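You operate a simulated robot arm through the tools that you are given. There is no shell and no other tool. Be economical: measure what you need, move in short steps, check, and stop when the job is done.

Carry out the task below with a simulated two-armed robot. There is one attempt and no reset: what you move stays moved.

## Task
Turn the stretch dial to 300 %. Then take the purple marker from the top of the strapped cartons and put it on the top of the stacked cartons. Then take the green card and put it on the top of the stacked cartons. The order counts. Set down upright: green card.

The check looks at the end state, three seconds after you hand in, the way a careful person would. Anything else that was tipped, shoved, dropped, spilled or broken makes it a failure.

## Robot
Two 7-joint arms with two-finger parallel grippers on one trunk, on a base that drives. Base frame: it is fixed to the floor where the robot stands at the start and does not move with it; the origin is under the middle of the robot, x ahead of it, y to its left, z up. Units: m, degrees, N and s.
The left shoulder is at the start at [0.05, 0.209, 1.421], the right one opposite. With the tool pointing down near the work surface each hand reaches from about 0.1 to 0.76 m from the robot's upright axis, wherever it stands, measured 20 degrees to its own side. Places, roughly: green card [2.75, -1, 0.75]; purple marker [2.25, 0, 0.75]; stretch dial [0.7, -0.1, 1.2]; top of the stacked cartons [0.6, -1.8, 0.7]. Payload 4.4 kg a hand.
The TCP of each hand is the grasp point between the finger pads, 0.023 m short of the fingertips. In the tool frame z runs along the fingers and y along their closing line. The gripper opens to 0.094 m. The fingers are 0.038 m wide and 0.01 m thick; the gripper's body (0.054 by 0.096 m) begins 0.039 m behind the TCP.
Orientation is that of the tool frame in the base frame, as a unit quaternion [x, y, z, w]. With the fingers straight down and closing along the base's y, the tool's x points along the base's -x, its y along +y and its z along -z.

## Interface
- The arms move only by the tool apply_moves. It takes "left_motion", "right_motion" or both (then of equal length, played together; a hand with none holds still); each is a list of rows, each a list of 7 numbers: the shift along the tool's x, y, z in cm, then the turn, a rotation vector about the tool's x, y, z in degrees, then the finger opening in cm, from 0 to 9.4. In form: [[dx, dy, dz, ax, ay, az, hand], ...]. A call has 1 to 8 rows; each row shifts and turns the commanded pose from where the row before left it, along the tool's axes as they then stand. A row lasts 0.2 s, in which the tool goes at most 0.05 m and 8.6 degrees; a call with a longer step from one row to the next is refused whole, and so is a gripper value outside its range. Where a pose cannot be reached the arm comes as near as it can. A force on the tool above 40 N (or 10 N above the force at the start of the call, whichever is more), or a blocked arm, ends the call early, and 0.2 s more pass. The fingers move at their own pace (about 0.108 m/s each) and stop on an object; they squeeze with about 28 N. The grip force told is the motor's: it shows also when the fingers shut on nothing. Time passes only in rows, and 0.2 s behind the last, so rows that do not move let the fingers close. It gives the time, the measured TCP pose, the force on the tool (base axes), the opening and the grip force at its end, in the units of the frame above (readings bear some noise), with the torque about the TCP (base axes, N m) and any sound that the robot's microphone picked up.
- Cameras (640 x 400 px; columns grow to the right, rows downward): "scene" is now at [0.1435, -0.0114, 1.6074]; the picture's right is [-0.03, -1.00, 0.00], its down [-0.31, 0.01, -0.95] and it looks along [0.95, -0.03, -0.31] (base axes); focal length 264 px, centre (320, 200). "left" rides on the left gripper at [0.086, -0.016, -0.075] in its tool frame; the picture's right is [0.18, 0.98, 0.00], its down [-0.58, 0.11, -0.81] and it looks along [-0.79, 0.15, 0.59] (tool axes); focal length 243 px, centre (320, 200). "right" rides on the right gripper at [0.087, 0.016, -0.074] in its tool frame; the picture's right is [-0.18, 0.98, 0.00], its down [-0.58, -0.11, -0.81] and it looks along [-0.79, -0.15, 0.59] (tool axes); focal length 243 px, centre (320, 200). There is no depth. A picture from a camera that has moved, and an enlarged one, comes with that camera's place and axes in the base frame and with its lens. The place of the scene camera against the robot may be out by one fixed shift of up to 0.025 m in any direction.
- camera(camera): a new picture of that camera. The clock stands still meanwhile.
- raise_lower(by): slides the trunk up (or, below 0, down) by that many m; the arms and the scene camera ride with it, the base frame stays. It gives what a move gives, with no picture.
- steer(legs): drives the robot by 1 to 6 legs, each [ahead, left, turn to the left] in m, m and degrees, along the robot's own axes; the way and the turn of a leg run together, so that a leg with both is an arc; at most 1.5 m and 180 degrees a leg. The arms and the cameras ride along, it lands a little off, and it stops where it bumps. It gives what a move gives.
- aim_head(pan, tilt): turns the head with the scene camera to pan (to the left, within 80 degrees either way) and tilt (down, from -29 to 69), counted from straight ahead of the robot. It gives what a move gives.
- close_up(camera, box): a new picture of the part [left, top, right, bottom] of that camera's present view, enlarged. The clock stands still meanwhile.
- job_done(): hands the job in; it is judged then, once.

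Go step by step. Nothing tells you exact positions but the pictures and the camera data: compare them with the known pose of the tool, close in by small moves and look again before you grip or let go. The budget is 165 turns and 118 pictures, counting those below and the enlarged ones. Unless the task says otherwise, let go and move clear before handing in, and close with one line.

The tools are called after "Emit:" as a command line: name --argument value ..., lists and objects as JSON in quotes. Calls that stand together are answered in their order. apply_moves: Moves the arms, as the interface text tells. Its arguments: {"type":"object","properties":{"left_motion":{"type":"array","items":{"type":"array","items":{"type":"number"}}},"right_motion":{"type":"array","items":{"type":"array","items":{"type":"number"}}}},"required":[]} The other tools are called the same way: raise_lower (by) slides the trunk up or down; steer (legs) drives the base; aim_head (pan, tilt) turns the head that bears the scene camera; camera (camera) takes a picture; close_up (camera, box) takes an enlarged picture of a part of a camera's view; job_done () hands the job in.

At the start:

```text
time: 0.0
left_ee_pos: [0.7188, 0.1051, 1.4279]
left_orientation: [0.125, 0.992, 0.0, 0.0]
left_wrist_force: [0.1, 0.9, -0.6]
left_moment: [-0.01, 0.02, 0.01]
left_finger_gap: 0.094
left_grip_force: 0.0
right_ee_pos: [0.5897, -0.1979, 1.4583]
right_orientation: [0.126, 0.992, 0.0, 0.0]
right_wrist_force: [0.0, -0.2, 0.4]
right_moment: [-0.02, -0.03, 0.04]
right_finger_gap: 0.094
right_grip_force: 0.1
trunk travel left (down, up): [-0.5, 0.063]
robot x, y, heading: [-0.0003, -0.0018, -0.4]
head pan, tilt: [-1.7, 18.0]
```

scene: 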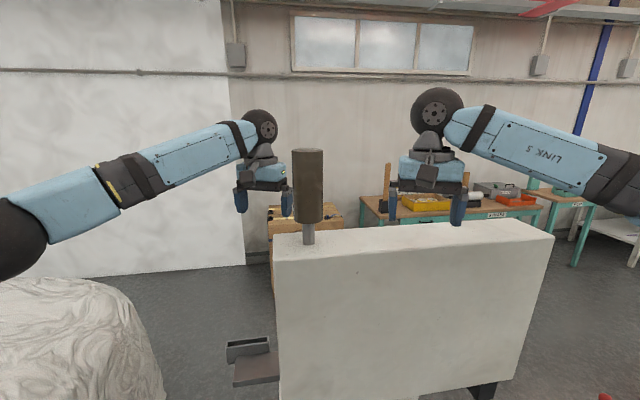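
right: 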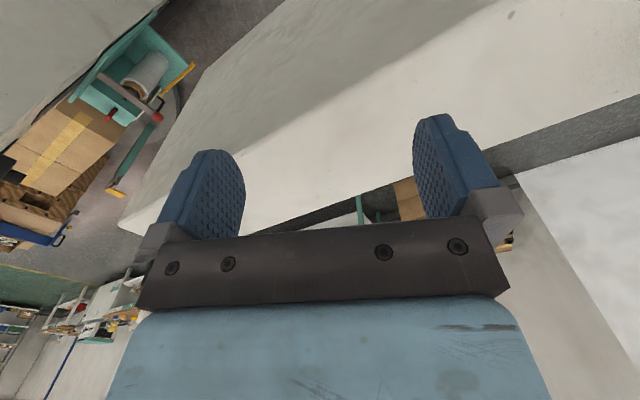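
left: 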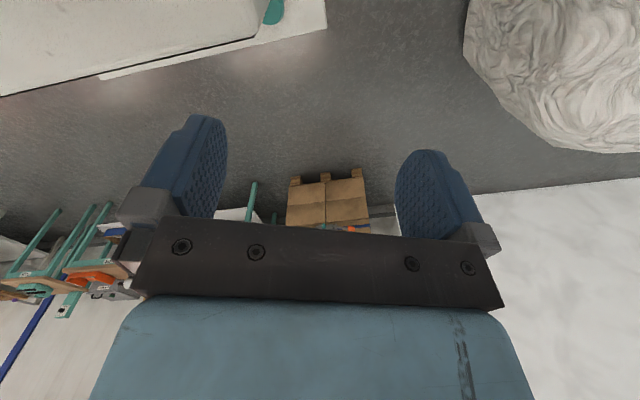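

I see a white cabinet close ahead with a post on it, but no dial yet. I'll look more closely at the cabinet and down from the head.

Emit:
aim_head --pan -8 --tilt 40

Emit:
camera --camera "scene"

Emit:
close_up --camera "right" --box '[0, 0, 400, 250]'

```text
time: 0.9
left_ee_pos: [0.7179, 0.1052, 1.4289]
left_orientation: [0.125, 0.992, 0.001, 0.0]
left_wrist_force: [0.4, 0.6, -0.5]
left_moment: [0.0, -0.01, 0.04]
left_finger_gap: 0.0943
left_grip_force: 0.1
right_ee_pos: [0.5901, -0.1982, 1.4593]
right_orientation: [0.125, 0.992, 0.0, -0.001]
right_wrist_force: [-0.2, 0.1, 0.4]
right_moment: [0.04, -0.01, -0.01]
right_finger_gap: 0.0937
right_grip_force: 0.0
trunk travel left (down, up): [-0.5, 0.063]
robot x, y, heading: [0.0009, 0.0003, -0.3]
head pan, tilt: [-8.0, 40.0]
```

```text
114 pictures are left
camera scene: at [0.1344, -0.0205, 1.5729], right [-0.14, -0.99, 0.0], down [-0.64, 0.09, -0.77], along [0.76, -0.11, -0.64], focal length 264 px, centre (320, 200)
```

scene: 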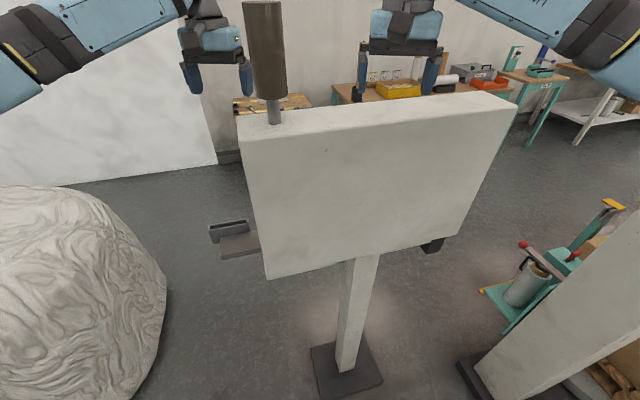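

```text
1.60 times, centred on (200, 125) of right
camera zoom: at [0.511, -0.1602, 1.534], right [0.42, 0.91, 0.0], down [0.54, -0.25, 0.81], along [0.73, -0.34, -0.59], focal length 388 px, centre (512, 320)
```

zoom: 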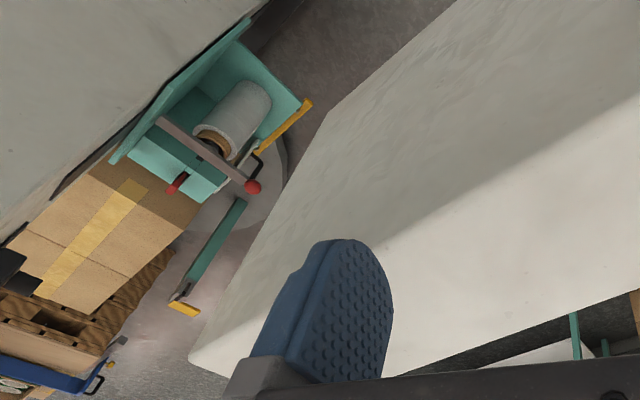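

The control panel on the post appears to have its back to me (from about (0.55,0.06) to (0.68,-0.55), z 0.97–1.37), so the dial is on the far side. I'll survey for a way round it.

Emit:
aim_head --pan 45 --tilt 35

Emit:
camera --camera "scene"

Emit:
aim_head --pan -60 --tilt 35

Emit:
camera --camera "scene"

```text
time: 2.1
left_ee_pos: [0.7177, 0.1056, 1.4286]
left_orientation: [0.125, 0.992, 0.0, 0.0]
left_wrist_force: [-0.1, 0.5, -0.2]
left_moment: [0.0, -0.01, 0.0]
left_finger_gap: 0.0943
left_grip_force: 0.1
right_ee_pos: [0.5909, -0.1971, 1.4577]
right_orientation: [0.125, 0.992, -0.001, -0.001]
right_wrist_force: [0.0, 0.4, -0.3]
right_moment: [-0.01, 0.04, -0.01]
right_finger_gap: 0.094
right_grip_force: 0.1
trunk travel left (down, up): [-0.5, 0.063]
robot x, y, heading: [0.0048, -0.0016, 0.2]
head pan, tilt: [45.0, 35.0]
```

```text
112 pictures are left
camera scene: at [0.1125, 0.0535, 1.5803], right [0.71, -0.71, 0.0], down [-0.41, -0.41, -0.82], along [0.58, 0.58, -0.57], focal length 264 px, centre (320, 200)
```

scene: 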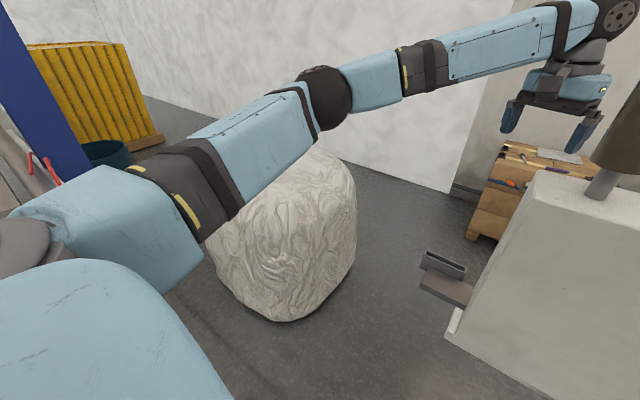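

```text
time: 3.9
left_ee_pos: [0.7182, 0.1043, 1.4282]
left_orientation: [0.125, 0.992, 0.0, 0.0]
left_wrist_force: [0.4, 0.3, -0.6]
left_moment: [0.01, -0.01, 0.0]
left_finger_gap: 0.094
left_grip_force: 0.1
right_ee_pos: [0.5914, -0.1985, 1.4589]
right_orientation: [0.126, 0.992, 0.0, -0.001]
right_wrist_force: [-0.2, -0.4, 0.6]
right_moment: [-0.02, 0.0, -0.02]
right_finger_gap: 0.094
right_grip_force: 0.1
trunk travel left (down, up): [-0.5, 0.063]
robot x, y, heading: [-0.0012, -0.0017, -0.1]
head pan, tilt: [-60.0, 35.0]
```

```text
111 pictures are left
camera scene: at [0.0943, -0.0849, 1.5803], right [-0.87, -0.5, 0.0], down [-0.29, 0.5, -0.82], along [0.41, -0.71, -0.57], focal length 264 px, centre (320, 200)
```

scene: 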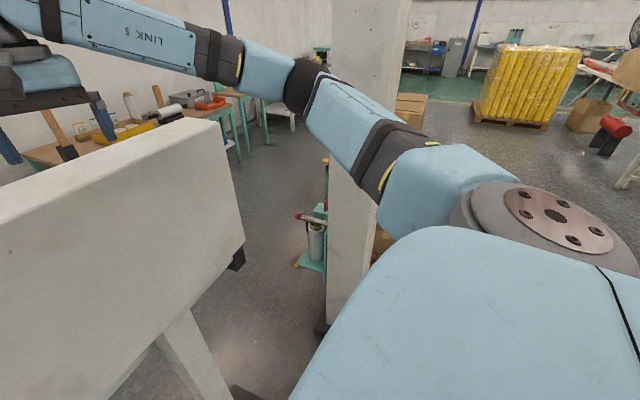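

The clear lane is to the left: the heap starts at y≈0.88 and the panel's tray ends at about y≈0.2. I'll raise the trunk, clear the beacon, back off and shift left, then look.

Emit:
raise_lower --by 0.06

Emit:
steer --legs '[[0, 0.06, 0], [-0.35, 0, 0], [0, 0.46, 0]]'

Emit:
aim_head --pan 0 --tilt 40

Emit:
camera --camera "scene"

```text
time: 4.9
left_ee_pos: [0.7191, 0.1048, 1.489]
left_orientation: [0.125, 0.992, 0.0, 0.0]
left_wrist_force: [0.3, 0.3, -0.4]
left_moment: [0.02, -0.04, -0.03]
left_finger_gap: 0.0938
left_grip_force: 0.1
right_ee_pos: [0.5916, -0.199, 1.5185]
right_orientation: [0.126, 0.992, -0.002, 0.0]
right_wrist_force: [0.5, 0.8, -0.3]
right_moment: [-0.03, 0.0, -0.02]
right_finger_gap: 0.0938
right_grip_force: 0.1
trunk travel left (down, up): [-0.56, 0.003]
robot x, y, heading: [-0.001, 0.0034, -0.1]
head pan, tilt: [-60.0, 35.0]
```

```text
time: 12.3
left_ee_pos: [0.3628, 0.634, 1.4889]
left_orientation: [0.127, 0.992, 0.0, 0.0]
left_wrist_force: [0.3, 0.0, -1.0]
left_moment: [0.01, 0.0, -0.02]
left_finger_gap: 0.0938
left_grip_force: 0.0
right_ee_pos: [0.2334, 0.3312, 1.5188]
right_orientation: [0.129, 0.992, 0.0, -0.001]
right_wrist_force: [0.6, 0.4, 0.0]
right_moment: [0.01, -0.02, 0.0]
right_finger_gap: 0.0942
right_grip_force: 0.0
trunk travel left (down, up): [-0.56, 0.003]
robot x, y, heading: [-0.3578, 0.5298, -0.4]
head pan, tilt: [-60.0, 35.0]
```

```text
time: 13.6
left_ee_pos: [0.3627, 0.6332, 1.4894]
left_orientation: [0.128, 0.992, 0.0, -0.001]
left_wrist_force: [0.6, -0.5, -0.1]
left_moment: [0.04, 0.0, 0.01]
left_finger_gap: 0.0938
left_grip_force: 0.1
right_ee_pos: [0.2335, 0.3308, 1.5181]
right_orientation: [0.13, 0.991, 0.0, -0.001]
right_wrist_force: [0.5, -0.1, -0.5]
right_moment: [-0.04, 0.03, 0.0]
right_finger_gap: 0.094
right_grip_force: 0.0
trunk travel left (down, up): [-0.56, 0.003]
robot x, y, heading: [-0.3566, 0.5333, -0.6]
head pan, tilt: [0.0, 40.0]
```

```text
110 pictures are left
camera scene: at [-0.2209, 0.5224, 1.6328], right [-0.01, -1.0, 0.0], down [-0.64, 0.0, -0.77], along [0.77, 0.0, -0.64], focal length 264 px, centre (320, 200)
```

scene: 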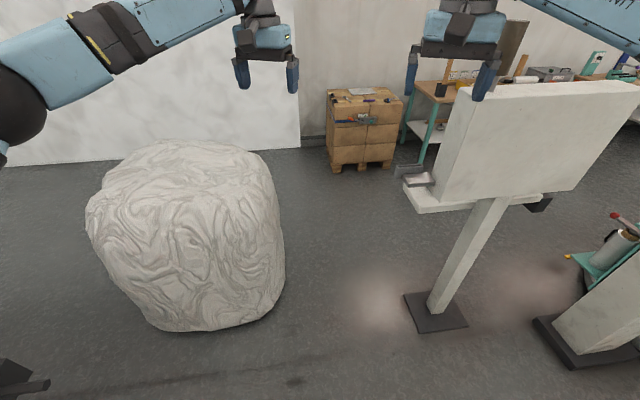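

The right elbow sticks out about 0.44 m and would hit the beacon if I drove ahead. I'll turn left 90° and strafe through the lane with the arms over the heap, away from the panel.

Emit:
steer --legs '[[0, 0, 90], [-0.09, 0, 0], [0, -0.5, 0]]'

Emit:
aim_head --pan -80 --tilt 45

Emit:
camera --camera "scene"

```text
time: 22.9
left_ee_pos: [0.0746, 1.1388, 1.4881]
left_orientation: [-0.589, 0.808, 0.0, 0.0]
left_wrist_force: [1.5, 0.7, 0.2]
left_moment: [0.0, 0.0, -0.02]
left_finger_gap: 0.0939
left_grip_force: 0.0
right_ee_pos: [0.3701, 0.9947, 1.5171]
right_orientation: [-0.588, 0.809, -0.002, 0.001]
right_wrist_force: [0.4, -0.1, 0.7]
right_moment: [0.01, 0.0, 0.02]
right_finger_gap: 0.0939
right_grip_force: 0.0
trunk travel left (down, up): [-0.56, 0.003]
robot x, y, heading: [0.1372, 0.4154, 86.5]
head pan, tilt: [0.0, 40.0]
```

```text
time: 24.4
left_ee_pos: [0.0755, 1.1387, 1.4899]
left_orientation: [-0.589, 0.808, 0.0, 0.0]
left_wrist_force: [-0.3, 0.4, 0.1]
left_moment: [0.02, -0.02, -0.05]
left_finger_gap: 0.094
left_grip_force: 0.0
right_ee_pos: [0.3696, 0.9935, 1.5187]
right_orientation: [-0.587, 0.809, 0.0, 0.0]
right_wrist_force: [0.4, 0.4, 0.3]
right_moment: [0.0, -0.02, -0.02]
right_finger_gap: 0.0939
right_grip_force: 0.0
trunk travel left (down, up): [-0.56, 0.003]
robot x, y, heading: [0.1412, 0.4157, 86.5]
head pan, tilt: [-80.0, 45.0]
```

```text
109 pictures are left
camera scene: at [0.2056, 0.4839, 1.6255], right [0.12, -0.99, 0.0], down [-0.7, -0.08, -0.71], along [0.7, 0.08, -0.71], focal length 264 px, centre (320, 200)
```

scene: 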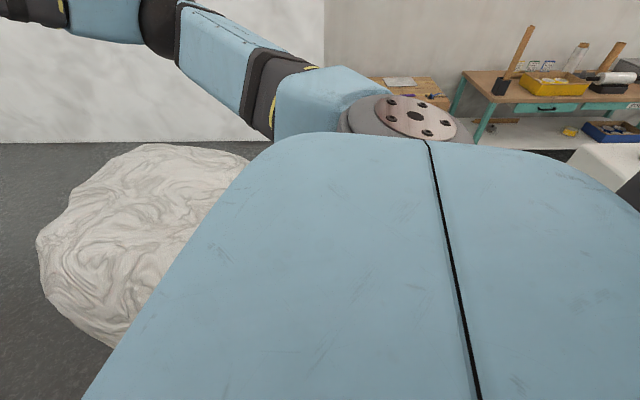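

I'm at y≈0.416, heading 86.5°. I'll straighten up, centre on y≈0.47 and strafe through the gap.

Emit:
steer --legs '[[0.05, 0, 3.5], [0, -0.4, 0]]'

Emit:
aim_head --pan -50 --tilt 55

Emit:
camera --camera "scene"

```text
time: 28.9
left_ee_pos: [0.4304, 1.1835, 1.4891]
left_orientation: [-0.613, 0.79, 0.0, 0.0]
left_wrist_force: [-0.3, 0.1, 0.3]
left_moment: [0.01, -0.01, -0.01]
left_finger_gap: 0.0942
left_grip_force: 0.1
right_ee_pos: [0.7329, 1.0558, 1.5187]
right_orientation: [-0.612, 0.791, -0.001, 0.0]
right_wrist_force: [-0.4, -0.7, 0.0]
right_moment: [0.01, 0.02, -0.01]
right_finger_gap: 0.0943
right_grip_force: 0.0
trunk travel left (down, up): [-0.56, 0.003]
robot x, y, heading: [0.5372, 0.4617, 90.1]
head pan, tilt: [-80.0, 45.0]
```

```text
time: 29.9
left_ee_pos: [0.4302, 1.1834, 1.4895]
left_orientation: [-0.613, 0.79, 0.0, 0.0]
left_wrist_force: [0.6, -0.1, -0.3]
left_moment: [0.0, 0.01, 0.0]
left_finger_gap: 0.094
left_grip_force: 0.0
right_ee_pos: [0.7345, 1.0547, 1.5178]
right_orientation: [-0.612, 0.791, -0.001, -0.001]
right_wrist_force: [-0.5, -0.1, 0.3]
right_moment: [0.02, 0.02, 0.01]
right_finger_gap: 0.0938
right_grip_force: 0.0
trunk travel left (down, up): [-0.56, 0.003]
robot x, y, heading: [0.5379, 0.4638, 89.8]
head pan, tilt: [-50.0, 55.0]
```

```text
108 pictures are left
camera scene: at [0.574, 0.5696, 1.6121], right [0.64, -0.77, 0.0], down [-0.63, -0.53, -0.57], along [0.44, 0.37, -0.82], focal length 264 px, centre (320, 200)
```

scene: 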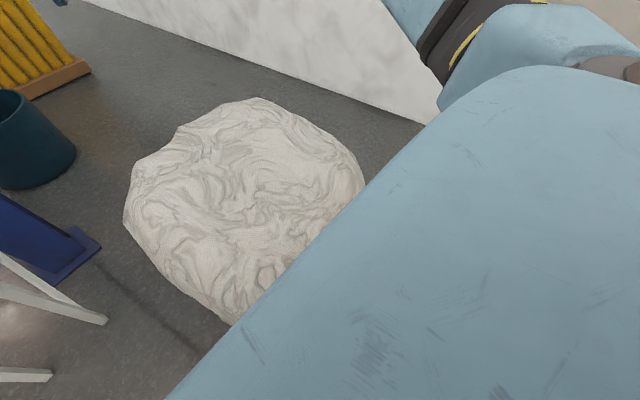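

No bump so far; I'm in the gap at x=0.54. Continuing the strafe past the panel, then turning to face it.

Emit:
steer --legs '[[0, -0.5, 0], [0, -0.42, 0], [0, 0, 90]]'

Emit:
aim_head --pan 35 --tilt 25

Emit:
camera --camera "scene"

```text
time: 42.4
left_ee_pos: [0.7219, 0.3438, 1.4885]
left_orientation: [0.994, -0.113, 0.0, 0.0]
left_wrist_force: [-0.2, 0.4, 0.1]
left_moment: [0.01, -0.02, 0.01]
left_finger_gap: 0.0939
left_grip_force: 0.0
right_ee_pos: [0.8419, 0.6493, 1.5186]
right_orientation: [0.993, -0.115, 0.001, 0.0]
right_wrist_force: [-0.3, 0.7, 0.2]
right_moment: [-0.03, -0.05, 0.04]
right_finger_gap: 0.0939
right_grip_force: 0.0
trunk travel left (down, up): [-0.56, 0.003]
robot x, y, heading: [1.4357, 0.464, -178.8]
head pan, tilt: [-50.0, 55.0]
```

```text
time: 44.0
left_ee_pos: [0.7224, 0.3424, 1.4889]
left_orientation: [0.994, -0.113, 0.001, 0.0]
left_wrist_force: [-0.8, 0.9, 0.1]
left_moment: [0.04, -0.04, 0.0]
left_finger_gap: 0.0941
left_grip_force: 0.0
right_ee_pos: [0.8427, 0.6492, 1.5195]
right_orientation: [0.993, -0.115, 0.001, 0.0]
right_wrist_force: [-0.7, -0.3, 0.3]
right_moment: [-0.04, -0.02, 0.03]
right_finger_gap: 0.0942
right_grip_force: 0.0
trunk travel left (down, up): [-0.56, 0.003]
robot x, y, heading: [1.4363, 0.4637, -178.8]
head pan, tilt: [35.0, 25.0]
```

```text
107 pictures are left
camera scene: at [1.2791, 0.399, 1.6561], right [-0.59, 0.81, 0.0], down [0.34, 0.25, -0.91], along [-0.73, -0.54, -0.42], focal length 264 px, centre (320, 200)
```

scene: 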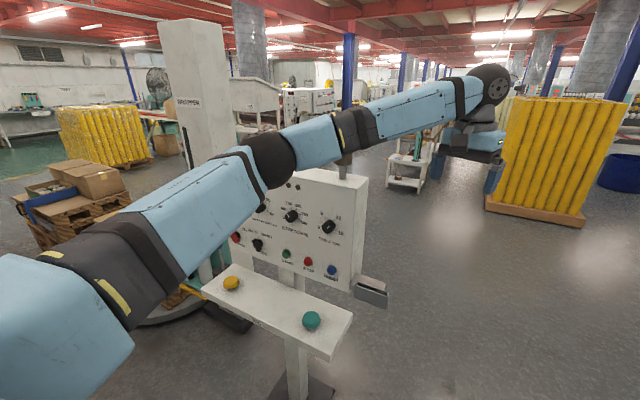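

The front of the panel is in view now, with several dials and buttons. I'll zoom in to find the stretch dial.

Emit:
close_up --camera "scene" --box '[220, 160, 400, 290]'

```text
3.08 times, centred on (310, 225) of scene
camera zoom: at [1.2791, 0.399, 1.6561], right [-0.59, 0.81, 0.0], down [0.34, 0.25, -0.91], along [-0.73, -0.54, -0.42], focal length 813 px, centre (351, 123)
```

zoom: 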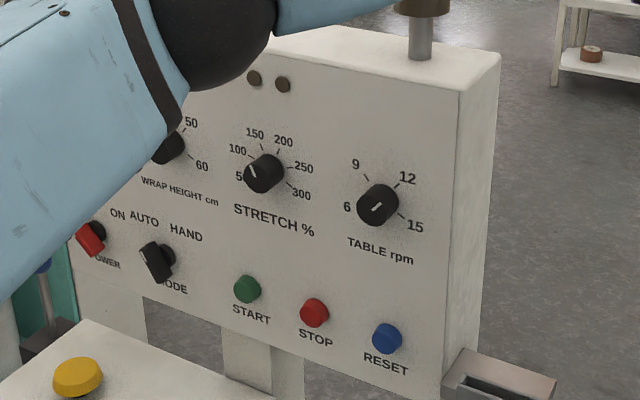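

The stretch dial reads somewhere near 100–150 on a 50–300 scale. I'll pull both hands in so they clear the beacon, then move in front of the panel.

Emit:
apply_moves --left_motion '[[4.5, 0, 0, 0, 0, 0, 9.4], [4.5, 0, 0, 0, 0, 0, 9.4], [4.5, 0, 0, 0, 0, 0, 9.4], [4.5, 0, 0, 0, 0, 0, 9.4], [4.5, 0, 0, 0, 0, 0, 9.4], [4.5, 0, 0, 0, 0, 0, 9.4]]' --right_motion '[[3, 0, 0, 0, 0, 0, 9.4], [3, 0, 0, 0, 0, 0, 9.4], [3, 0, 0, 0, 0, 0, 9.4], [3, 0, 0, 0, 0, 0, 9.4], [3, 0, 0, 0, 0, 0, 9.4], [3, 0, 0, 0, 0, 0, 9.4]]'

Emit:
steer --legs '[[0, 0.6, 0], [0, 0, 12]]'

Emit:
aim_head --pan 0 --tilt 30

Emit:
camera --camera "scene"

```text
time: 45.4
left_ee_pos: [0.9897, 0.2833, 1.4903]
left_orientation: [0.993, -0.114, 0.0, 0.0]
left_wrist_force: [0.4, -1.0, 0.6]
left_moment: [0.0, -0.01, 0.0]
left_finger_gap: 0.094
left_grip_force: 0.0
right_ee_pos: [1.0214, 0.6044, 1.5192]
right_orientation: [0.993, -0.116, 0.0, -0.001]
right_wrist_force: [1.0, -0.3, 0.2]
right_moment: [-0.01, 0.01, 0.0]
right_finger_gap: 0.094
right_grip_force: 0.1
trunk travel left (down, up): [-0.56, 0.003]
robot x, y, heading: [1.4386, 0.4659, -178.8]
head pan, tilt: [35.0, 25.0]
```

```text
time: 51.9
left_ee_pos: [1.0431, -0.4052, 1.4883]
left_orientation: [1.0, -0.013, 0.0, 0.0]
left_wrist_force: [0.1, -0.2, 0.4]
left_moment: [0.02, 0.0, -0.03]
left_finger_gap: 0.0938
left_grip_force: 0.0
right_ee_pos: [1.0113, -0.0828, 1.5181]
right_orientation: [1.0, -0.014, 0.001, 0.0]
right_wrist_force: [-0.6, -0.7, 0.2]
right_moment: [-0.06, -0.02, 0.01]
right_finger_gap: 0.0939
right_grip_force: 0.0
trunk travel left (down, up): [-0.56, 0.003]
robot x, y, heading: [1.4511, -0.1375, -167.1]
head pan, tilt: [35.0, 25.0]
```

```text
time: 52.9
left_ee_pos: [1.0427, -0.4056, 1.4879]
left_orientation: [1.0, -0.013, 0.0, 0.0]
left_wrist_force: [0.1, 0.5, -0.3]
left_moment: [-0.01, 0.01, -0.02]
left_finger_gap: 0.0942
left_grip_force: 0.1
right_ee_pos: [1.0118, -0.0838, 1.5199]
right_orientation: [1.0, -0.014, 0.001, 0.001]
right_wrist_force: [-0.2, 0.3, 0.6]
right_moment: [0.04, 0.02, -0.03]
right_finger_gap: 0.0939
right_grip_force: 0.0
trunk travel left (down, up): [-0.56, 0.003]
robot x, y, heading: [1.4526, -0.1418, -167.5]
head pan, tilt: [0.0, 30.0]
```

```text
105 pictures are left
camera scene: at [1.2793, -0.1826, 1.6481], right [-0.22, 0.97, 0.0], down [0.49, 0.11, -0.87], along [-0.84, -0.19, -0.5], focal length 264 px, centre (320, 200)
```

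scene: 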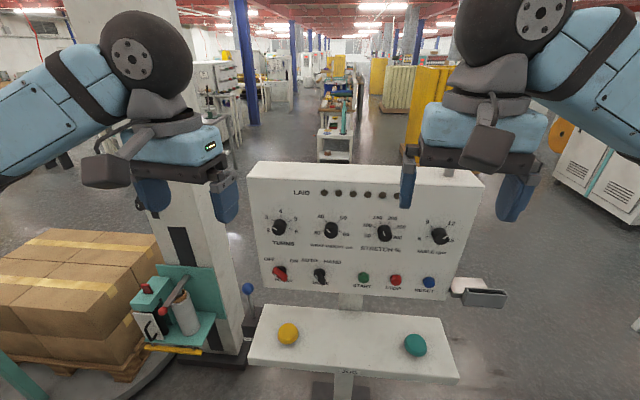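

Nearly square to the panel now. Zooming on the stretch dial to read its exact state.

Emit:
close_up --camera "scene" --box '[230, 155, 500, 310]'

Emit:
close_up --camera "scene" --box '[345, 200, 425, 260]'

```text
2.37 times, centred on (365, 232) of scene
camera zoom: at [1.2793, -0.1826, 1.6481], right [-0.22, 0.97, 0.0], down [0.49, 0.11, -0.87], along [-0.84, -0.19, -0.5], focal length 626 px, centre (213, 123)
```

zoom: 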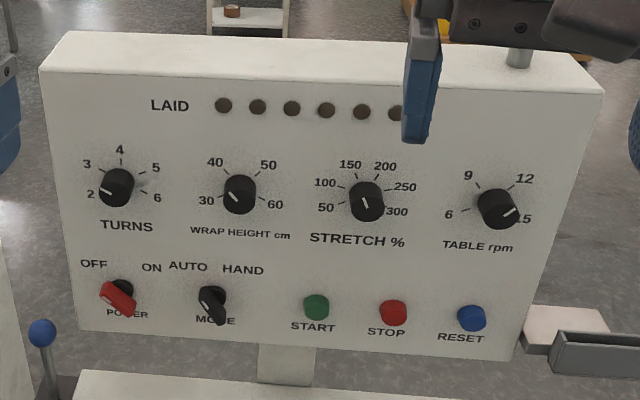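

```text
6.67 times, centred on (385, 230) of scene
camera zoom: at [1.2793, -0.1826, 1.6481], right [-0.22, 0.97, 0.0], down [0.49, 0.11, -0.87], along [-0.84, -0.19, -0.5], focal length 1761 px, centre (-113, 0)
```

zoom: 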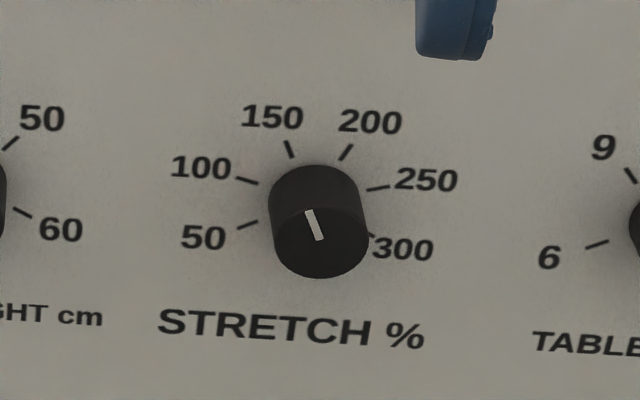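

The dial is at about (0.71,-0.14,1.23), its pointer at 150, the marks about 45° apart, so 300 is 135° clockwise. I'll bring the right hand in front of it and pitch it forward.

Emit:
apply_moves --right_motion '[[-2.4, 0.8, 4.1, 0, 0, 0, 9.4], [-2.4, 0.8, 4.1, 0, 0, 0, 9.4], [-2.4, 0.8, 4.1, 0, 0, 0, 9.4], [-2.4, 0.8, 4.1, 0, 0, 0, 9.4], [-2.4, 0.8, 4.1, 0, 0, 0, 9.4], [-2.4, 0.8, 4.1, 0, 0, 0, 9.4], [-2.4, 0.8, 4.1, 0, 0, 0, 9.4]]'

Emit:
apply_moves --right_motion '[[0, 0, 0, 0, -8.2, 0, 9.4], [0, 0, 0, 0, -8.2, 0, 9.4], [0, 0, 0, 0, -8.2, 0, 9.4], [0, 0, 0, 0, -8.2, 0, 9.4], [0, 0, 0, 0, -8.2, 0, 9.4], [0, 0, 0, 0, -8.2, 0, 9.4], [0, 0, 0, 0, -8.2, 0, 9.4], [0, 0, 0, 0, -8.2, 0, 9.4]]'

Emit:
apply_moves --right_motion '[[0, 0, 0, 0, -8.2, 0, 9.4], [0, 0, 0, 0, -8.2, 0, 9.4], [0, 0, 0, 0, -8.0, 0, 9.4], [0, 0, 0, 0, 0, 0, 9.4]]'

Emit:
camera --camera "scene"

Emit:
camera --camera "right"

```text
time: 54.5
left_ee_pos: [1.0419, -0.406, 1.4891]
left_orientation: [1.0, -0.013, 0.001, -0.001]
left_wrist_force: [-0.5, 0.0, -0.2]
left_moment: [0.04, -0.01, -0.04]
left_finger_gap: 0.0942
left_grip_force: 0.1
right_ee_pos: [0.8395, -0.137, 1.2321]
right_orientation: [1.0, -0.014, 0.001, -0.001]
right_wrist_force: [-0.5, 0.6, -0.2]
right_moment: [0.02, 0.02, -0.01]
right_finger_gap: 0.094
right_grip_force: 0.0
trunk travel left (down, up): [-0.56, 0.003]
robot x, y, heading: [1.4475, -0.1373, -167.3]
head pan, tilt: [0.0, 30.0]
```

```text
time: 56.3
left_ee_pos: [1.0451, -0.4087, 1.4879]
left_orientation: [1.0, -0.012, 0.0, -0.001]
left_wrist_force: [0.8, -0.6, 0.8]
left_moment: [0.03, 0.0, -0.03]
left_finger_gap: 0.094
left_grip_force: 0.1
right_ee_pos: [0.8428, -0.1361, 1.2316]
right_orientation: [0.84, -0.011, -0.542, -0.008]
right_wrist_force: [-0.8, -1.0, 0.9]
right_moment: [0.02, -0.01, -0.04]
right_finger_gap: 0.0942
right_grip_force: 0.1
trunk travel left (down, up): [-0.56, 0.003]
robot x, y, heading: [1.4511, -0.1396, -167.0]
head pan, tilt: [0.0, 30.0]
```

```text
time: 57.3
left_ee_pos: [1.0432, -0.4045, 1.4883]
left_orientation: [1.0, -0.013, 0.0, 0.001]
left_wrist_force: [0.8, 0.3, -0.4]
left_moment: [0.01, -0.03, 0.0]
left_finger_gap: 0.094
left_grip_force: 0.1
right_ee_pos: [0.8439, -0.1372, 1.2328]
right_orientation: [0.708, -0.012, -0.706, -0.012]
right_wrist_force: [0.1, -0.4, 0.0]
right_moment: [-0.02, -0.03, 0.01]
right_finger_gap: 0.0938
right_grip_force: 0.0
trunk travel left (down, up): [-0.56, 0.003]
robot x, y, heading: [1.4508, -0.1386, -167.2]
head pan, tilt: [0.0, 30.0]
```

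```text
102 pictures are left
camera scene: at [1.2791, -0.182, 1.6482], right [-0.22, 0.97, 0.0], down [0.49, 0.11, -0.87], along [-0.84, -0.19, -0.5], focal length 264 px, centre (320, 200)
```

scene: 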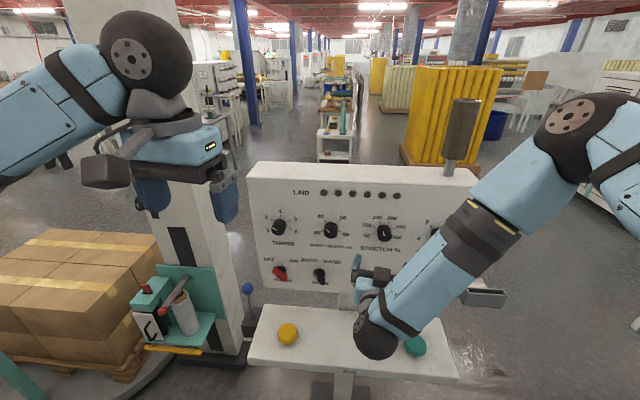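

```text
101 pictures are left
camera right: at [0.9167, -0.1556, 1.1481], right [-0.03, -0.98, 0.18], down [0.81, 0.08, 0.58], along [-0.59, 0.17, 0.79], focal length 243 px, centre (320, 200)
```

right: 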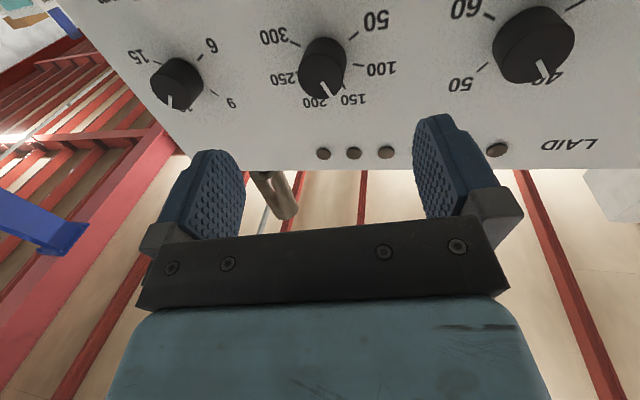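

The hand camera sees the dial (pointer at 150). I'll yaw the tool to square it with the panel and pre-roll it −67°, which leaves wrist range for the 135° turn.

Emit:
apply_moves --right_motion '[[0, 0, 0, -5, 0, 0, 9.4], [0, 0, 0, -5, 0, 0, 9.4], [0, 0, 0, 0, 0, 0, 9.4]]'

Emit:
camera --camera "right"

Emit:
apply_moves --right_motion '[[0, 0, 0, 0, 0, -8.4, 9.4], [0, 0, 0, 0, 0, -8.4, 9.4], [0, 0, 0, 0, 0, -8.4, 9.4], [0, 0, 0, 0, 0, -8.4, 9.4], [0, 0, 0, 0, 0, -8.4, 9.4], [0, 0, 0, 0, 0, -8.4, 9.4], [0, 0, 0, 0, 0, -8.4, 9.4], [0, 0, 0, 0, 0, -8.4, 9.4]]'

Emit:
camera --camera "right"

```text
time: 58.1
left_ee_pos: [1.0445, -0.4041, 1.489]
left_orientation: [1.0, -0.013, -0.001, -0.001]
left_wrist_force: [-0.4, -0.7, 0.4]
left_moment: [0.0, 0.0, 0.0]
left_finger_gap: 0.0941
left_grip_force: 0.0
right_ee_pos: [0.8673, -0.1882, 1.2634]
right_orientation: [0.708, 0.048, -0.703, 0.048]
right_wrist_force: [0.3, 0.2, -0.1]
right_moment: [-0.01, -0.01, 0.03]
right_finger_gap: 0.0941
right_grip_force: 0.0
right hand out of reach, approached as far as the arm can: row 1, 2
trunk travel left (down, up): [-0.56, 0.003]
robot x, y, heading: [1.4529, -0.1352, -167.2]
head pan, tilt: [0.0, 30.0]
```

```text
100 pictures are left
camera right: at [0.9428, -0.1933, 1.1803], right [0.13, -0.97, 0.18], down [0.78, 0.22, 0.59], along [-0.61, 0.07, 0.79], focal length 243 px, centre (320, 200)
```

right: 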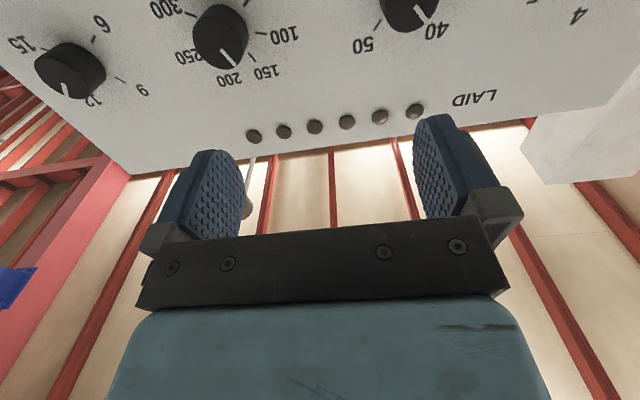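

```text
time: 59.9
left_ee_pos: [1.0438, -0.406, 1.4885]
left_orientation: [1.0, -0.013, 0.0, 0.0]
left_wrist_force: [0.0, -0.9, 0.0]
left_moment: [-0.01, -0.01, 0.03]
left_finger_gap: 0.0938
left_grip_force: 0.0
right_ee_pos: [0.8663, -0.1912, 1.2671]
right_orientation: [-0.56, -0.434, 0.614, 0.348]
right_wrist_force: [-0.3, 0.7, 0.1]
right_moment: [0.04, 0.02, -0.01]
right_finger_gap: 0.0941
right_grip_force: 0.1
right hand out of reach, approached as far as the arm can: row 1
trunk travel left (down, up): [-0.56, 0.003]
robot x, y, heading: [1.4498, -0.1364, -167.3]
head pan, tilt: [0.0, 30.0]
```

```text
99 pictures are left
camera right: at [0.9306, -0.1081, 1.2202], right [0.08, -0.54, -0.84], down [0.87, -0.38, 0.33], along [-0.49, -0.75, 0.44], focal length 243 px, centre (320, 200)
```

right: 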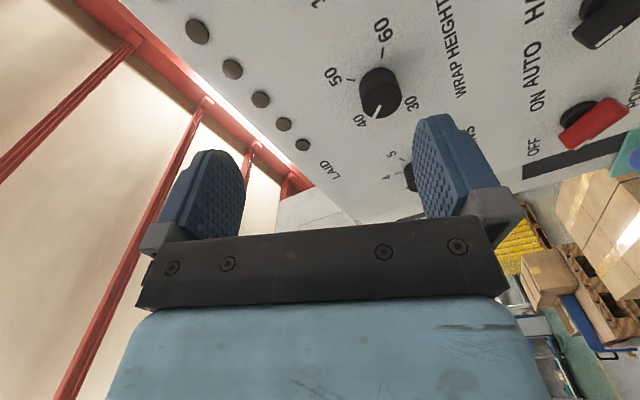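

The yaw pushed the arm against a limit because I'm standing too close. I'll back up 0.12 m and then re-position the hand.

Emit:
steer --legs '[[-0.12, 0, 0]]'

Emit:
apply_moves --right_motion '[[0, 0, 3, 0, 0, 0, 9.4], [0, 0, 3, 0, 0, 0, 9.4], [0, 0, 3, 0, 0, 0, 9.4], [0, 0, 0, 0, 0, 0, 9.4]]'

Emit:
camera --camera "right"

```text
time: 61.1
left_ee_pos: [1.1584, -0.3794, 1.4888]
left_orientation: [1.0, -0.012, 0.001, 0.001]
left_wrist_force: [1.4, 0.0, -0.1]
left_moment: [0.01, -0.03, 0.01]
left_finger_gap: 0.094
left_grip_force: 0.0
right_ee_pos: [0.9817, -0.1663, 1.2654]
right_orientation: [-0.56, -0.434, 0.614, 0.348]
right_wrist_force: [-0.1, -0.3, -0.3]
right_moment: [0.01, -0.02, -0.01]
right_finger_gap: 0.0941
right_grip_force: 0.0
trunk travel left (down, up): [-0.56, 0.003]
robot x, y, heading: [1.5635, -0.1096, -166.9]
head pan, tilt: [0.0, 30.0]
```

```text
time: 62.1
left_ee_pos: [1.1592, -0.3795, 1.4892]
left_orientation: [1.0, -0.012, 0.0, 0.0]
left_wrist_force: [-0.5, 0.6, 0.8]
left_moment: [0.02, 0.0, 0.0]
left_finger_gap: 0.0938
left_grip_force: 0.0
right_ee_pos: [0.9031, -0.1963, 1.2764]
right_orientation: [-0.563, -0.432, 0.612, 0.349]
right_wrist_force: [0.2, -0.2, 0.4]
right_moment: [0.02, -0.02, 0.0]
right_finger_gap: 0.0943
right_grip_force: 0.1
right hand out of reach, approached as far as the arm can: row 1, 2, 3
trunk travel left (down, up): [-0.56, 0.003]
robot x, y, heading: [1.5676, -0.1098, -166.8]
head pan, tilt: [0.0, 30.0]
```

```text
98 pictures are left
camera right: at [0.9658, -0.1136, 1.2296], right [0.08, -0.54, -0.84], down [0.86, -0.38, 0.33], along [-0.5, -0.75, 0.44], focal length 243 px, centre (320, 200)
```

right: 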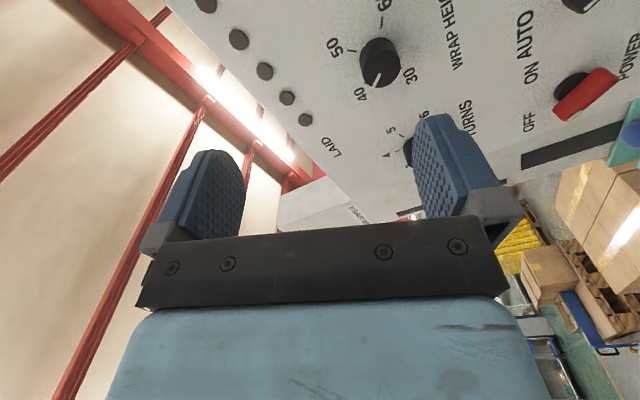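

The right arm only points forward comfortably when the tool aims a bit to its own right. I'll pull the hand back, turn the robot left about 12° and shift so the dial is more to its right, then re-aim.

Emit:
apply_moves --right_motion '[[0, 0, -3, 0, 0, 0, 9.4], [0, 0, -3, 0, 0, 0, 9.4]]'

Emit:
steer --legs '[[0.066, -0.1, 0], [0, 0, 13]]'

Emit:
apply_moves --right_motion '[[0, 0, 0, 0, 0, 8.4, 9.4], [0, 0, 0, 0, 0, 8.4, 9.4], [0, 0, 0, 0, 0, 8.4, 9.4], [0, 0, 0, 0, 0, 8.4, 9.4], [0, 0, 0, 0, 0, 8.4, 9.4], [0, 0, 0, 0, 0, 8.4, 9.4], [0, 0, 0, 0, 0, 8.4, 9.4], [0, 0, 0, 0, 0, 8.4, 9.4]]'

Emit:
camera --camera "right"

```text
time: 62.7
left_ee_pos: [1.1614, -0.3796, 1.4895]
left_orientation: [1.0, -0.012, 0.0, 0.0]
left_wrist_force: [0.3, 1.1, 0.2]
left_moment: [0.02, 0.05, 0.02]
left_finger_gap: 0.0937
left_grip_force: 0.0
right_ee_pos: [0.9611, -0.1874, 1.2775]
right_orientation: [-0.561, -0.433, 0.614, 0.348]
right_wrist_force: [0.4, 1.1, -0.3]
right_moment: [0.03, 0.0, 0.01]
right_finger_gap: 0.094
right_grip_force: 0.1
trunk travel left (down, up): [-0.56, 0.003]
robot x, y, heading: [1.5689, -0.1142, -166.6]
head pan, tilt: [0.0, 30.0]
```

```text
time: 65.1
left_ee_pos: [1.138, -0.3769, 1.4884]
left_orientation: [0.995, 0.097, 0.001, 0.0]
left_wrist_force: [0.6, 1.1, -0.4]
left_moment: [-0.04, -0.02, -0.04]
left_finger_gap: 0.094
left_grip_force: 0.0
right_ee_pos: [0.9021, -0.231, 1.2774]
right_orientation: [-0.51, -0.493, 0.648, 0.278]
right_wrist_force: [-0.3, -0.1, -1.1]
right_moment: [-0.01, 0.02, -0.01]
right_finger_gap: 0.0939
right_grip_force: 0.0
trunk travel left (down, up): [-0.56, 0.003]
robot x, y, heading: [1.4825, -0.0295, -154.1]
head pan, tilt: [0.0, 30.0]
```

```text
time: 66.9
left_ee_pos: [1.14, -0.3766, 1.489]
left_orientation: [0.995, 0.098, 0.0, -0.001]
left_wrist_force: [0.5, 0.6, -1.3]
left_moment: [0.0, -0.01, -0.01]
left_finger_gap: 0.094
left_grip_force: 0.0
right_ee_pos: [0.905, -0.2318, 1.278]
right_orientation: [0.697, 0.126, -0.694, 0.127]
right_wrist_force: [0.2, 0.0, 0.7]
right_moment: [0.0, -0.02, -0.02]
right_finger_gap: 0.0939
right_grip_force: 0.1
trunk travel left (down, up): [-0.56, 0.003]
robot x, y, heading: [1.4768, -0.0273, -154.4]
head pan, tilt: [0.0, 30.0]
```

```text
97 pictures are left
camera right: at [0.9795, -0.2206, 1.1931], right [0.35, -0.92, 0.19], down [0.71, 0.39, 0.58], along [-0.61, -0.07, 0.79], focal length 243 px, centre (320, 200)
```

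right: 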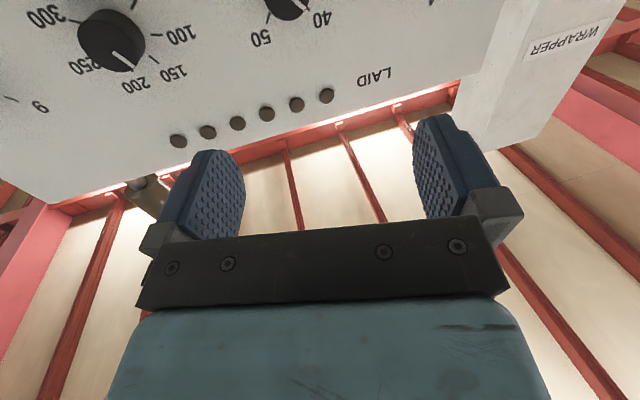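

From the LED row the panel normal points about 8.3°, and triangulating with the hand camera puts the dial cap at (0.715,-0.131,1.246). I'll yaw square and move to 10 cm in front of it.

Emit:
apply_moves --right_motion '[[0, 0, 0, 6.2, 0, 0, 9.4], [0, 0, 0, 6.2, 0, 0, 9.4], [0.8, -3.2, 1.85, 0, 0, 0, 9.4], [0.8, -3.2, 1.85, 0, 0, 0, 9.4], [0.8, -3.2, 1.85, 0, 0, 0, 9.4], [0.8, -3.2, 1.85, 0, 0, 0, 9.4], [0, 0, 0, 0, 0, 0, 9.4]]'

Emit:
camera --camera "right"

```text
time: 68.5
left_ee_pos: [1.1387, -0.376, 1.489]
left_orientation: [0.995, 0.097, 0.0, 0.001]
left_wrist_force: [-0.7, -0.3, 0.2]
left_moment: [0.02, -0.01, -0.02]
left_finger_gap: 0.0943
left_grip_force: 0.1
right_ee_pos: [0.8304, -0.1452, 1.263]
right_orientation: [0.709, 0.049, -0.702, 0.047]
right_wrist_force: [0.5, 0.2, -0.4]
right_moment: [-0.02, 0.04, -0.01]
right_finger_gap: 0.0939
right_grip_force: 0.1
right hand out of reach, approached as far as the arm can: row 5, 6
trunk travel left (down, up): [-0.56, 0.003]
robot x, y, heading: [1.4806, -0.0263, -154.1]
head pan, tilt: [0.0, 30.0]
```

```text
96 pictures are left
camera right: at [0.9068, -0.1509, 1.1775], right [0.13, -0.97, 0.18], down [0.78, 0.22, 0.59], along [-0.61, 0.06, 0.79], focal length 243 px, centre (320, 200)
```

right: 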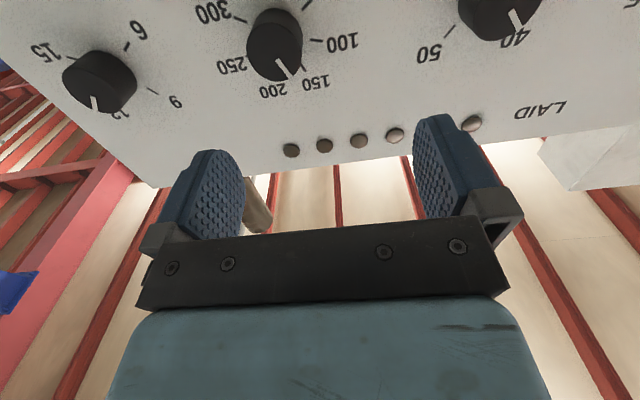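

It hit the wrist limit again: the forearm slopes steeply down, so the wrist is bent too far. Lowering the trunk should straighten it, so I'll pull the hand back and up first, then lower.

Emit:
apply_moves --right_motion '[[-3, 0, -3, 0, 0, 0, 9.4], [-3, 0, -3, 0, 0, 0, 9.4], [-3, 0, -3, 0, 0, 0, 9.4]]'

Emit:
raise_lower --by -0.24

Emit:
camera --camera "scene"

```text
time: 69.3
left_ee_pos: [1.141, -0.3762, 1.4892]
left_orientation: [0.995, 0.098, 0.001, 0.001]
left_wrist_force: [0.3, -0.1, 0.1]
left_moment: [0.02, 0.04, 0.02]
left_finger_gap: 0.0938
left_grip_force: 0.1
right_ee_pos: [0.9193, -0.1333, 1.3514]
right_orientation: [0.706, 0.052, -0.704, 0.05]
right_wrist_force: [0.6, 0.3, 0.6]
right_moment: [-0.01, 0.04, 0.03]
right_finger_gap: 0.0941
right_grip_force: 0.1
trunk travel left (down, up): [-0.56, 0.003]
robot x, y, heading: [1.4775, -0.0294, -154.1]
head pan, tilt: [0.0, 30.0]
```

```text
time: 71.8
left_ee_pos: [1.1397, -0.3781, 1.2498]
left_orientation: [0.995, 0.097, -0.001, 0.0]
left_wrist_force: [-0.3, -0.4, 0.3]
left_moment: [-0.04, 0.02, 0.03]
left_finger_gap: 0.0941
left_grip_force: 0.1
right_ee_pos: [0.9179, -0.1346, 1.1101]
right_orientation: [0.706, 0.053, -0.704, 0.052]
right_wrist_force: [0.6, 0.7, -1.1]
right_moment: [-0.02, -0.02, 0.02]
right_finger_gap: 0.0939
right_grip_force: 0.0
trunk travel left (down, up): [-0.32, 0.243]
robot x, y, heading: [1.4808, -0.03, -154.2]
head pan, tilt: [0.0, 30.0]
```

```text
95 pictures are left
camera scene: at [1.3186, -0.1046, 1.4082], right [-0.43, 0.9, 0.0], down [0.45, 0.22, -0.87], along [-0.78, -0.37, -0.5], focal length 264 px, centre (320, 200)
```

scene: 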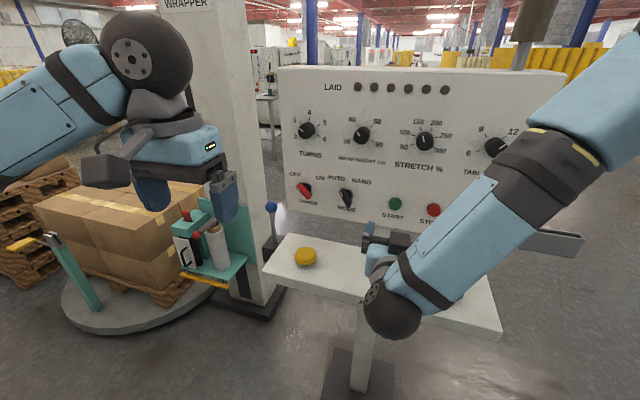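

Lifting the hand back to dial height and moving to the standoff 10 cm in front.

Emit:
apply_moves --right_motion '[[-4.6, 0, 0, 0, 0, 0, 7.5], [-4.5, 0, 0, 0, 0, 0, 7.5], [-4.5, 0, 0, 0, 0, 0, 7.5], [0, -1.1, 3.3, 0, 0, 0, 7.5], [0, -1.1, 3.3, 0, 0, 0, 7.5], [0, -1.0, 3.4, 0, 0, 0, 7.5], [0, 0, 0, 0, 0, 0, 7.5]]'

Emit:
camera --camera "right"

```text
time: 73.4
left_ee_pos: [1.1408, -0.3785, 1.2489]
left_orientation: [0.995, 0.098, 0.001, 0.0]
left_wrist_force: [-1.2, 0.6, 0.3]
left_moment: [-0.02, 0.01, -0.02]
left_finger_gap: 0.0937
left_grip_force: 0.0
right_ee_pos: [0.8164, -0.1198, 1.2479]
right_orientation: [0.706, 0.053, -0.704, 0.052]
right_wrist_force: [-0.2, -0.4, -0.7]
right_moment: [0.01, -0.02, -0.03]
right_finger_gap: 0.0751
right_grip_force: 0.1
trunk travel left (down, up): [-0.32, 0.243]
robot x, y, heading: [1.4781, -0.023, -154.6]
head pan, tilt: [0.0, 30.0]
```

```text
94 pictures are left
camera right: at [0.8918, -0.1241, 1.1626], right [0.14, -0.97, 0.18], down [0.78, 0.22, 0.58], along [-0.61, 0.06, 0.79], focal length 243 px, centre (320, 200)
```

right: 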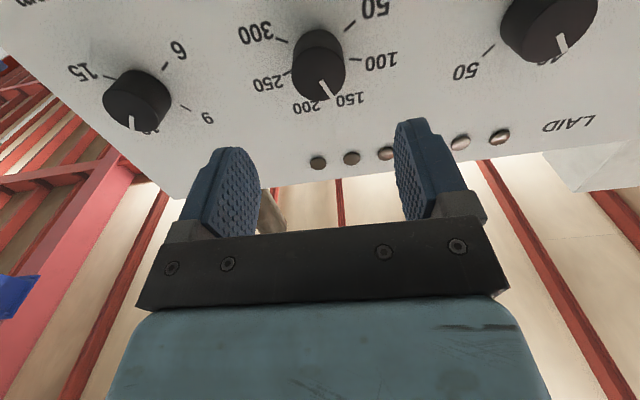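

Reachable and centred. Now the −67° pre-roll before closing in.

Emit:
apply_moves --right_motion '[[0, 0, 0, 0, 0, -8.4, 7.5], [0, 0, 0, 0, 0, -8.4, 7.5], [0, 0, 0, 0, 0, -8.4, 7.5], [0, 0, 0, 0, 0, -8.4, 7.5], [0, 0, 0, 0, 0, -8.4, 7.5], [0, 0, 0, 0, 0, -8.4, 7.5], [0, 0, 0, 0, 0, -8.4, 7.5], [0, 0, 0, 0, 0, -8.4, 7.5]]'

Emit:
camera --camera "right"

```text
time: 75.2
left_ee_pos: [1.1392, -0.3767, 1.2494]
left_orientation: [0.995, 0.098, 0.0, -0.001]
left_wrist_force: [0.2, 0.8, 0.5]
left_moment: [-0.02, -0.01, 0.05]
left_finger_gap: 0.0938
left_grip_force: 0.1
right_ee_pos: [0.8145, -0.1173, 1.2447]
right_orientation: [-0.559, -0.435, 0.614, 0.348]
right_wrist_force: [-0.1, 0.3, -0.5]
right_moment: [-0.03, 0.06, 0.02]
right_finger_gap: 0.0749
right_grip_force: 0.0
trunk travel left (down, up): [-0.32, 0.243]
robot x, y, heading: [1.4796, -0.0292, -154.5]
head pan, tilt: [0.0, 30.0]
```

```text
93 pictures are left
camera right: at [0.8773, -0.0335, 1.1985], right [0.08, -0.54, -0.84], down [0.87, -0.37, 0.33], along [-0.49, -0.75, 0.44], focal length 243 px, centre (320, 200)
```

right: 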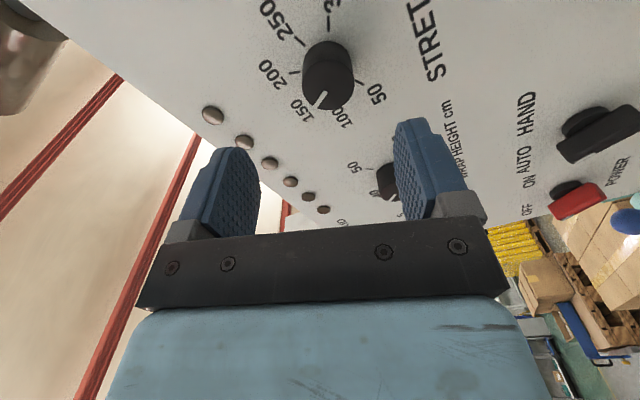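

The tool axis lines up with the dial centre to within a few mm. Advancing 5 cm and checking.

Emit:
apply_moves --right_motion '[[0, 0, 2.5, 0, 0, 0, 7.5], [0, 0, 2.5, 0, 0, 0, 7.5], [0, 0, 0, 0, 0, 0, 7.5]]'

Emit:
camera --camera "right"

Emit:
close_up --camera "scene" --box '[360, 80, 500, 220]'

```text
time: 76.0
left_ee_pos: [1.1396, -0.3774, 1.249]
left_orientation: [0.995, 0.098, 0.0, 0.0]
left_wrist_force: [-0.5, 0.5, -0.5]
left_moment: [0.04, 0.02, 0.01]
left_finger_gap: 0.0938
left_grip_force: 0.1
right_ee_pos: [0.763, -0.1234, 1.2466]
right_orientation: [-0.56, -0.434, 0.615, 0.347]
right_wrist_force: [0.2, 0.4, 1.4]
right_moment: [-0.03, -0.01, 0.01]
right_finger_gap: 0.0751
right_grip_force: 0.2
trunk travel left (down, up): [-0.32, 0.243]
robot x, y, heading: [1.4772, -0.0283, -154.3]
head pan, tilt: [0.0, 30.0]
```

```text
92 pictures are left
camera right: at [0.8263, -0.0396, 1.1997], right [0.08, -0.54, -0.84], down [0.87, -0.37, 0.33], along [-0.49, -0.75, 0.44], focal length 243 px, centre (320, 200)
```

right: 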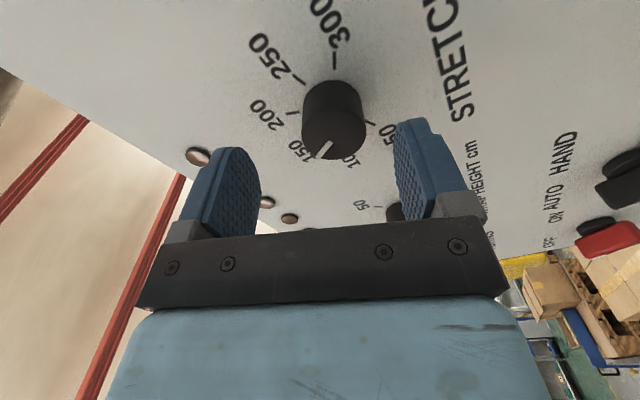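

```text
2.86 times, centred on (430, 150) of scene
camera zoom: at [1.319, -0.1047, 1.4082], right [-0.43, 0.9, 0.0], down [0.45, 0.22, -0.87], along [-0.78, -0.37, -0.5], focal length 755 px, centre (6, 343)
```

zoom: 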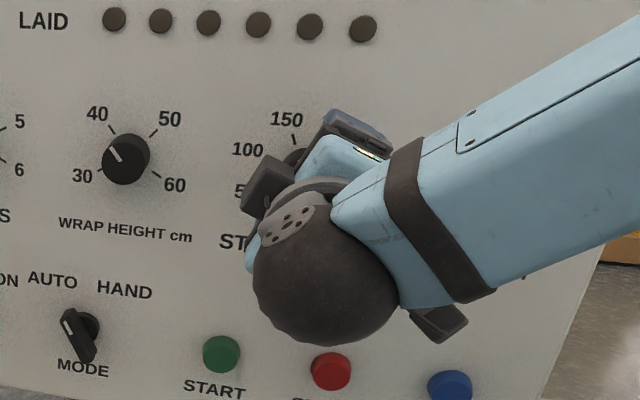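

Emit:
close_up --camera "right" --box '[260, 60, 420, 180]'

```text
3.33 times, centred on (340, 120) of right
camera zoom: at [0.8263, -0.0396, 1.1997], right [0.08, -0.54, -0.84], down [0.87, -0.37, 0.33], along [-0.49, -0.75, 0.44], focal length 809 px, centre (253, 467)
```

zoom: 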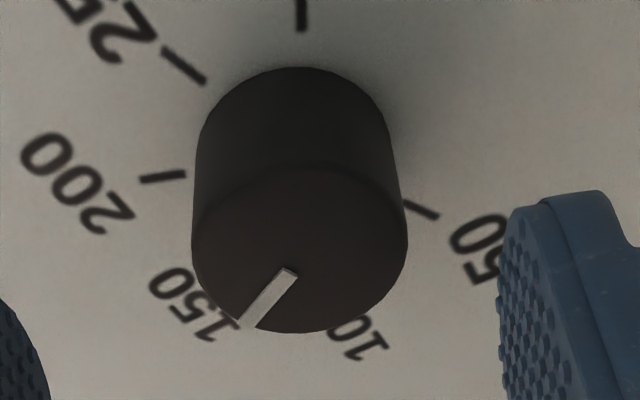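

The dial is 7.5 mm off along the closing line; the cap is about 36 mm ahead and the panel about 67 mm. I'll correct, advance 3.6 cm (tips stay about 8 mm off the panel) and check before gripping.

Emit:
apply_moves --right_motion '[[0, 0.75, 0, 0, 0, 0, 7.5], [0, 0, 1.8, 0, 0, 0, 7.5], [0, 0, 1.8, 0, 0, 0, 7.5], [0, 0, 0, 0, 0, 0, 7.5]]'

Emit:
camera --camera "right"

```text
time: 77.0
left_ee_pos: [1.1404, -0.3775, 1.2481]
left_orientation: [0.995, 0.098, 0.0, 0.0]
left_wrist_force: [-0.1, -0.5, 0.5]
left_moment: [-0.03, 0.02, 0.0]
left_finger_gap: 0.094
left_grip_force: 0.0
right_ee_pos: [0.7302, -0.133, 1.239]
right_orientation: [-0.56, -0.434, 0.614, 0.348]
right_wrist_force: [0.3, 0.7, 0.0]
right_moment: [0.03, -0.02, -0.04]
right_finger_gap: 0.0748
right_grip_force: 0.1
trunk travel left (down, up): [-0.32, 0.243]
robot x, y, heading: [1.4808, -0.0281, -154.2]
head pan, tilt: [0.0, 30.0]
```

```text
89 pictures are left
camera right: at [0.792, -0.049, 1.1926], right [0.08, -0.54, -0.84], down [0.87, -0.37, 0.33], along [-0.49, -0.75, 0.44], focal length 243 px, centre (320, 200)
```

right: 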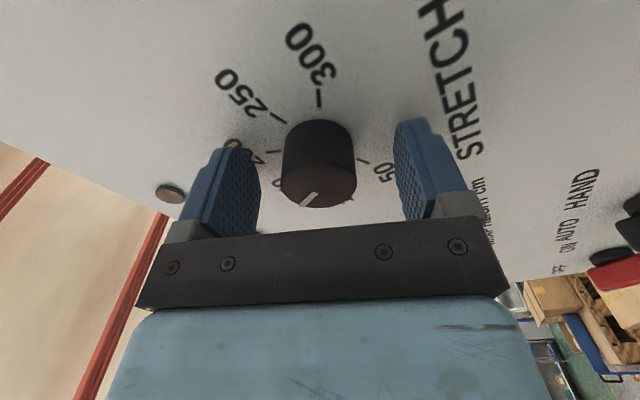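

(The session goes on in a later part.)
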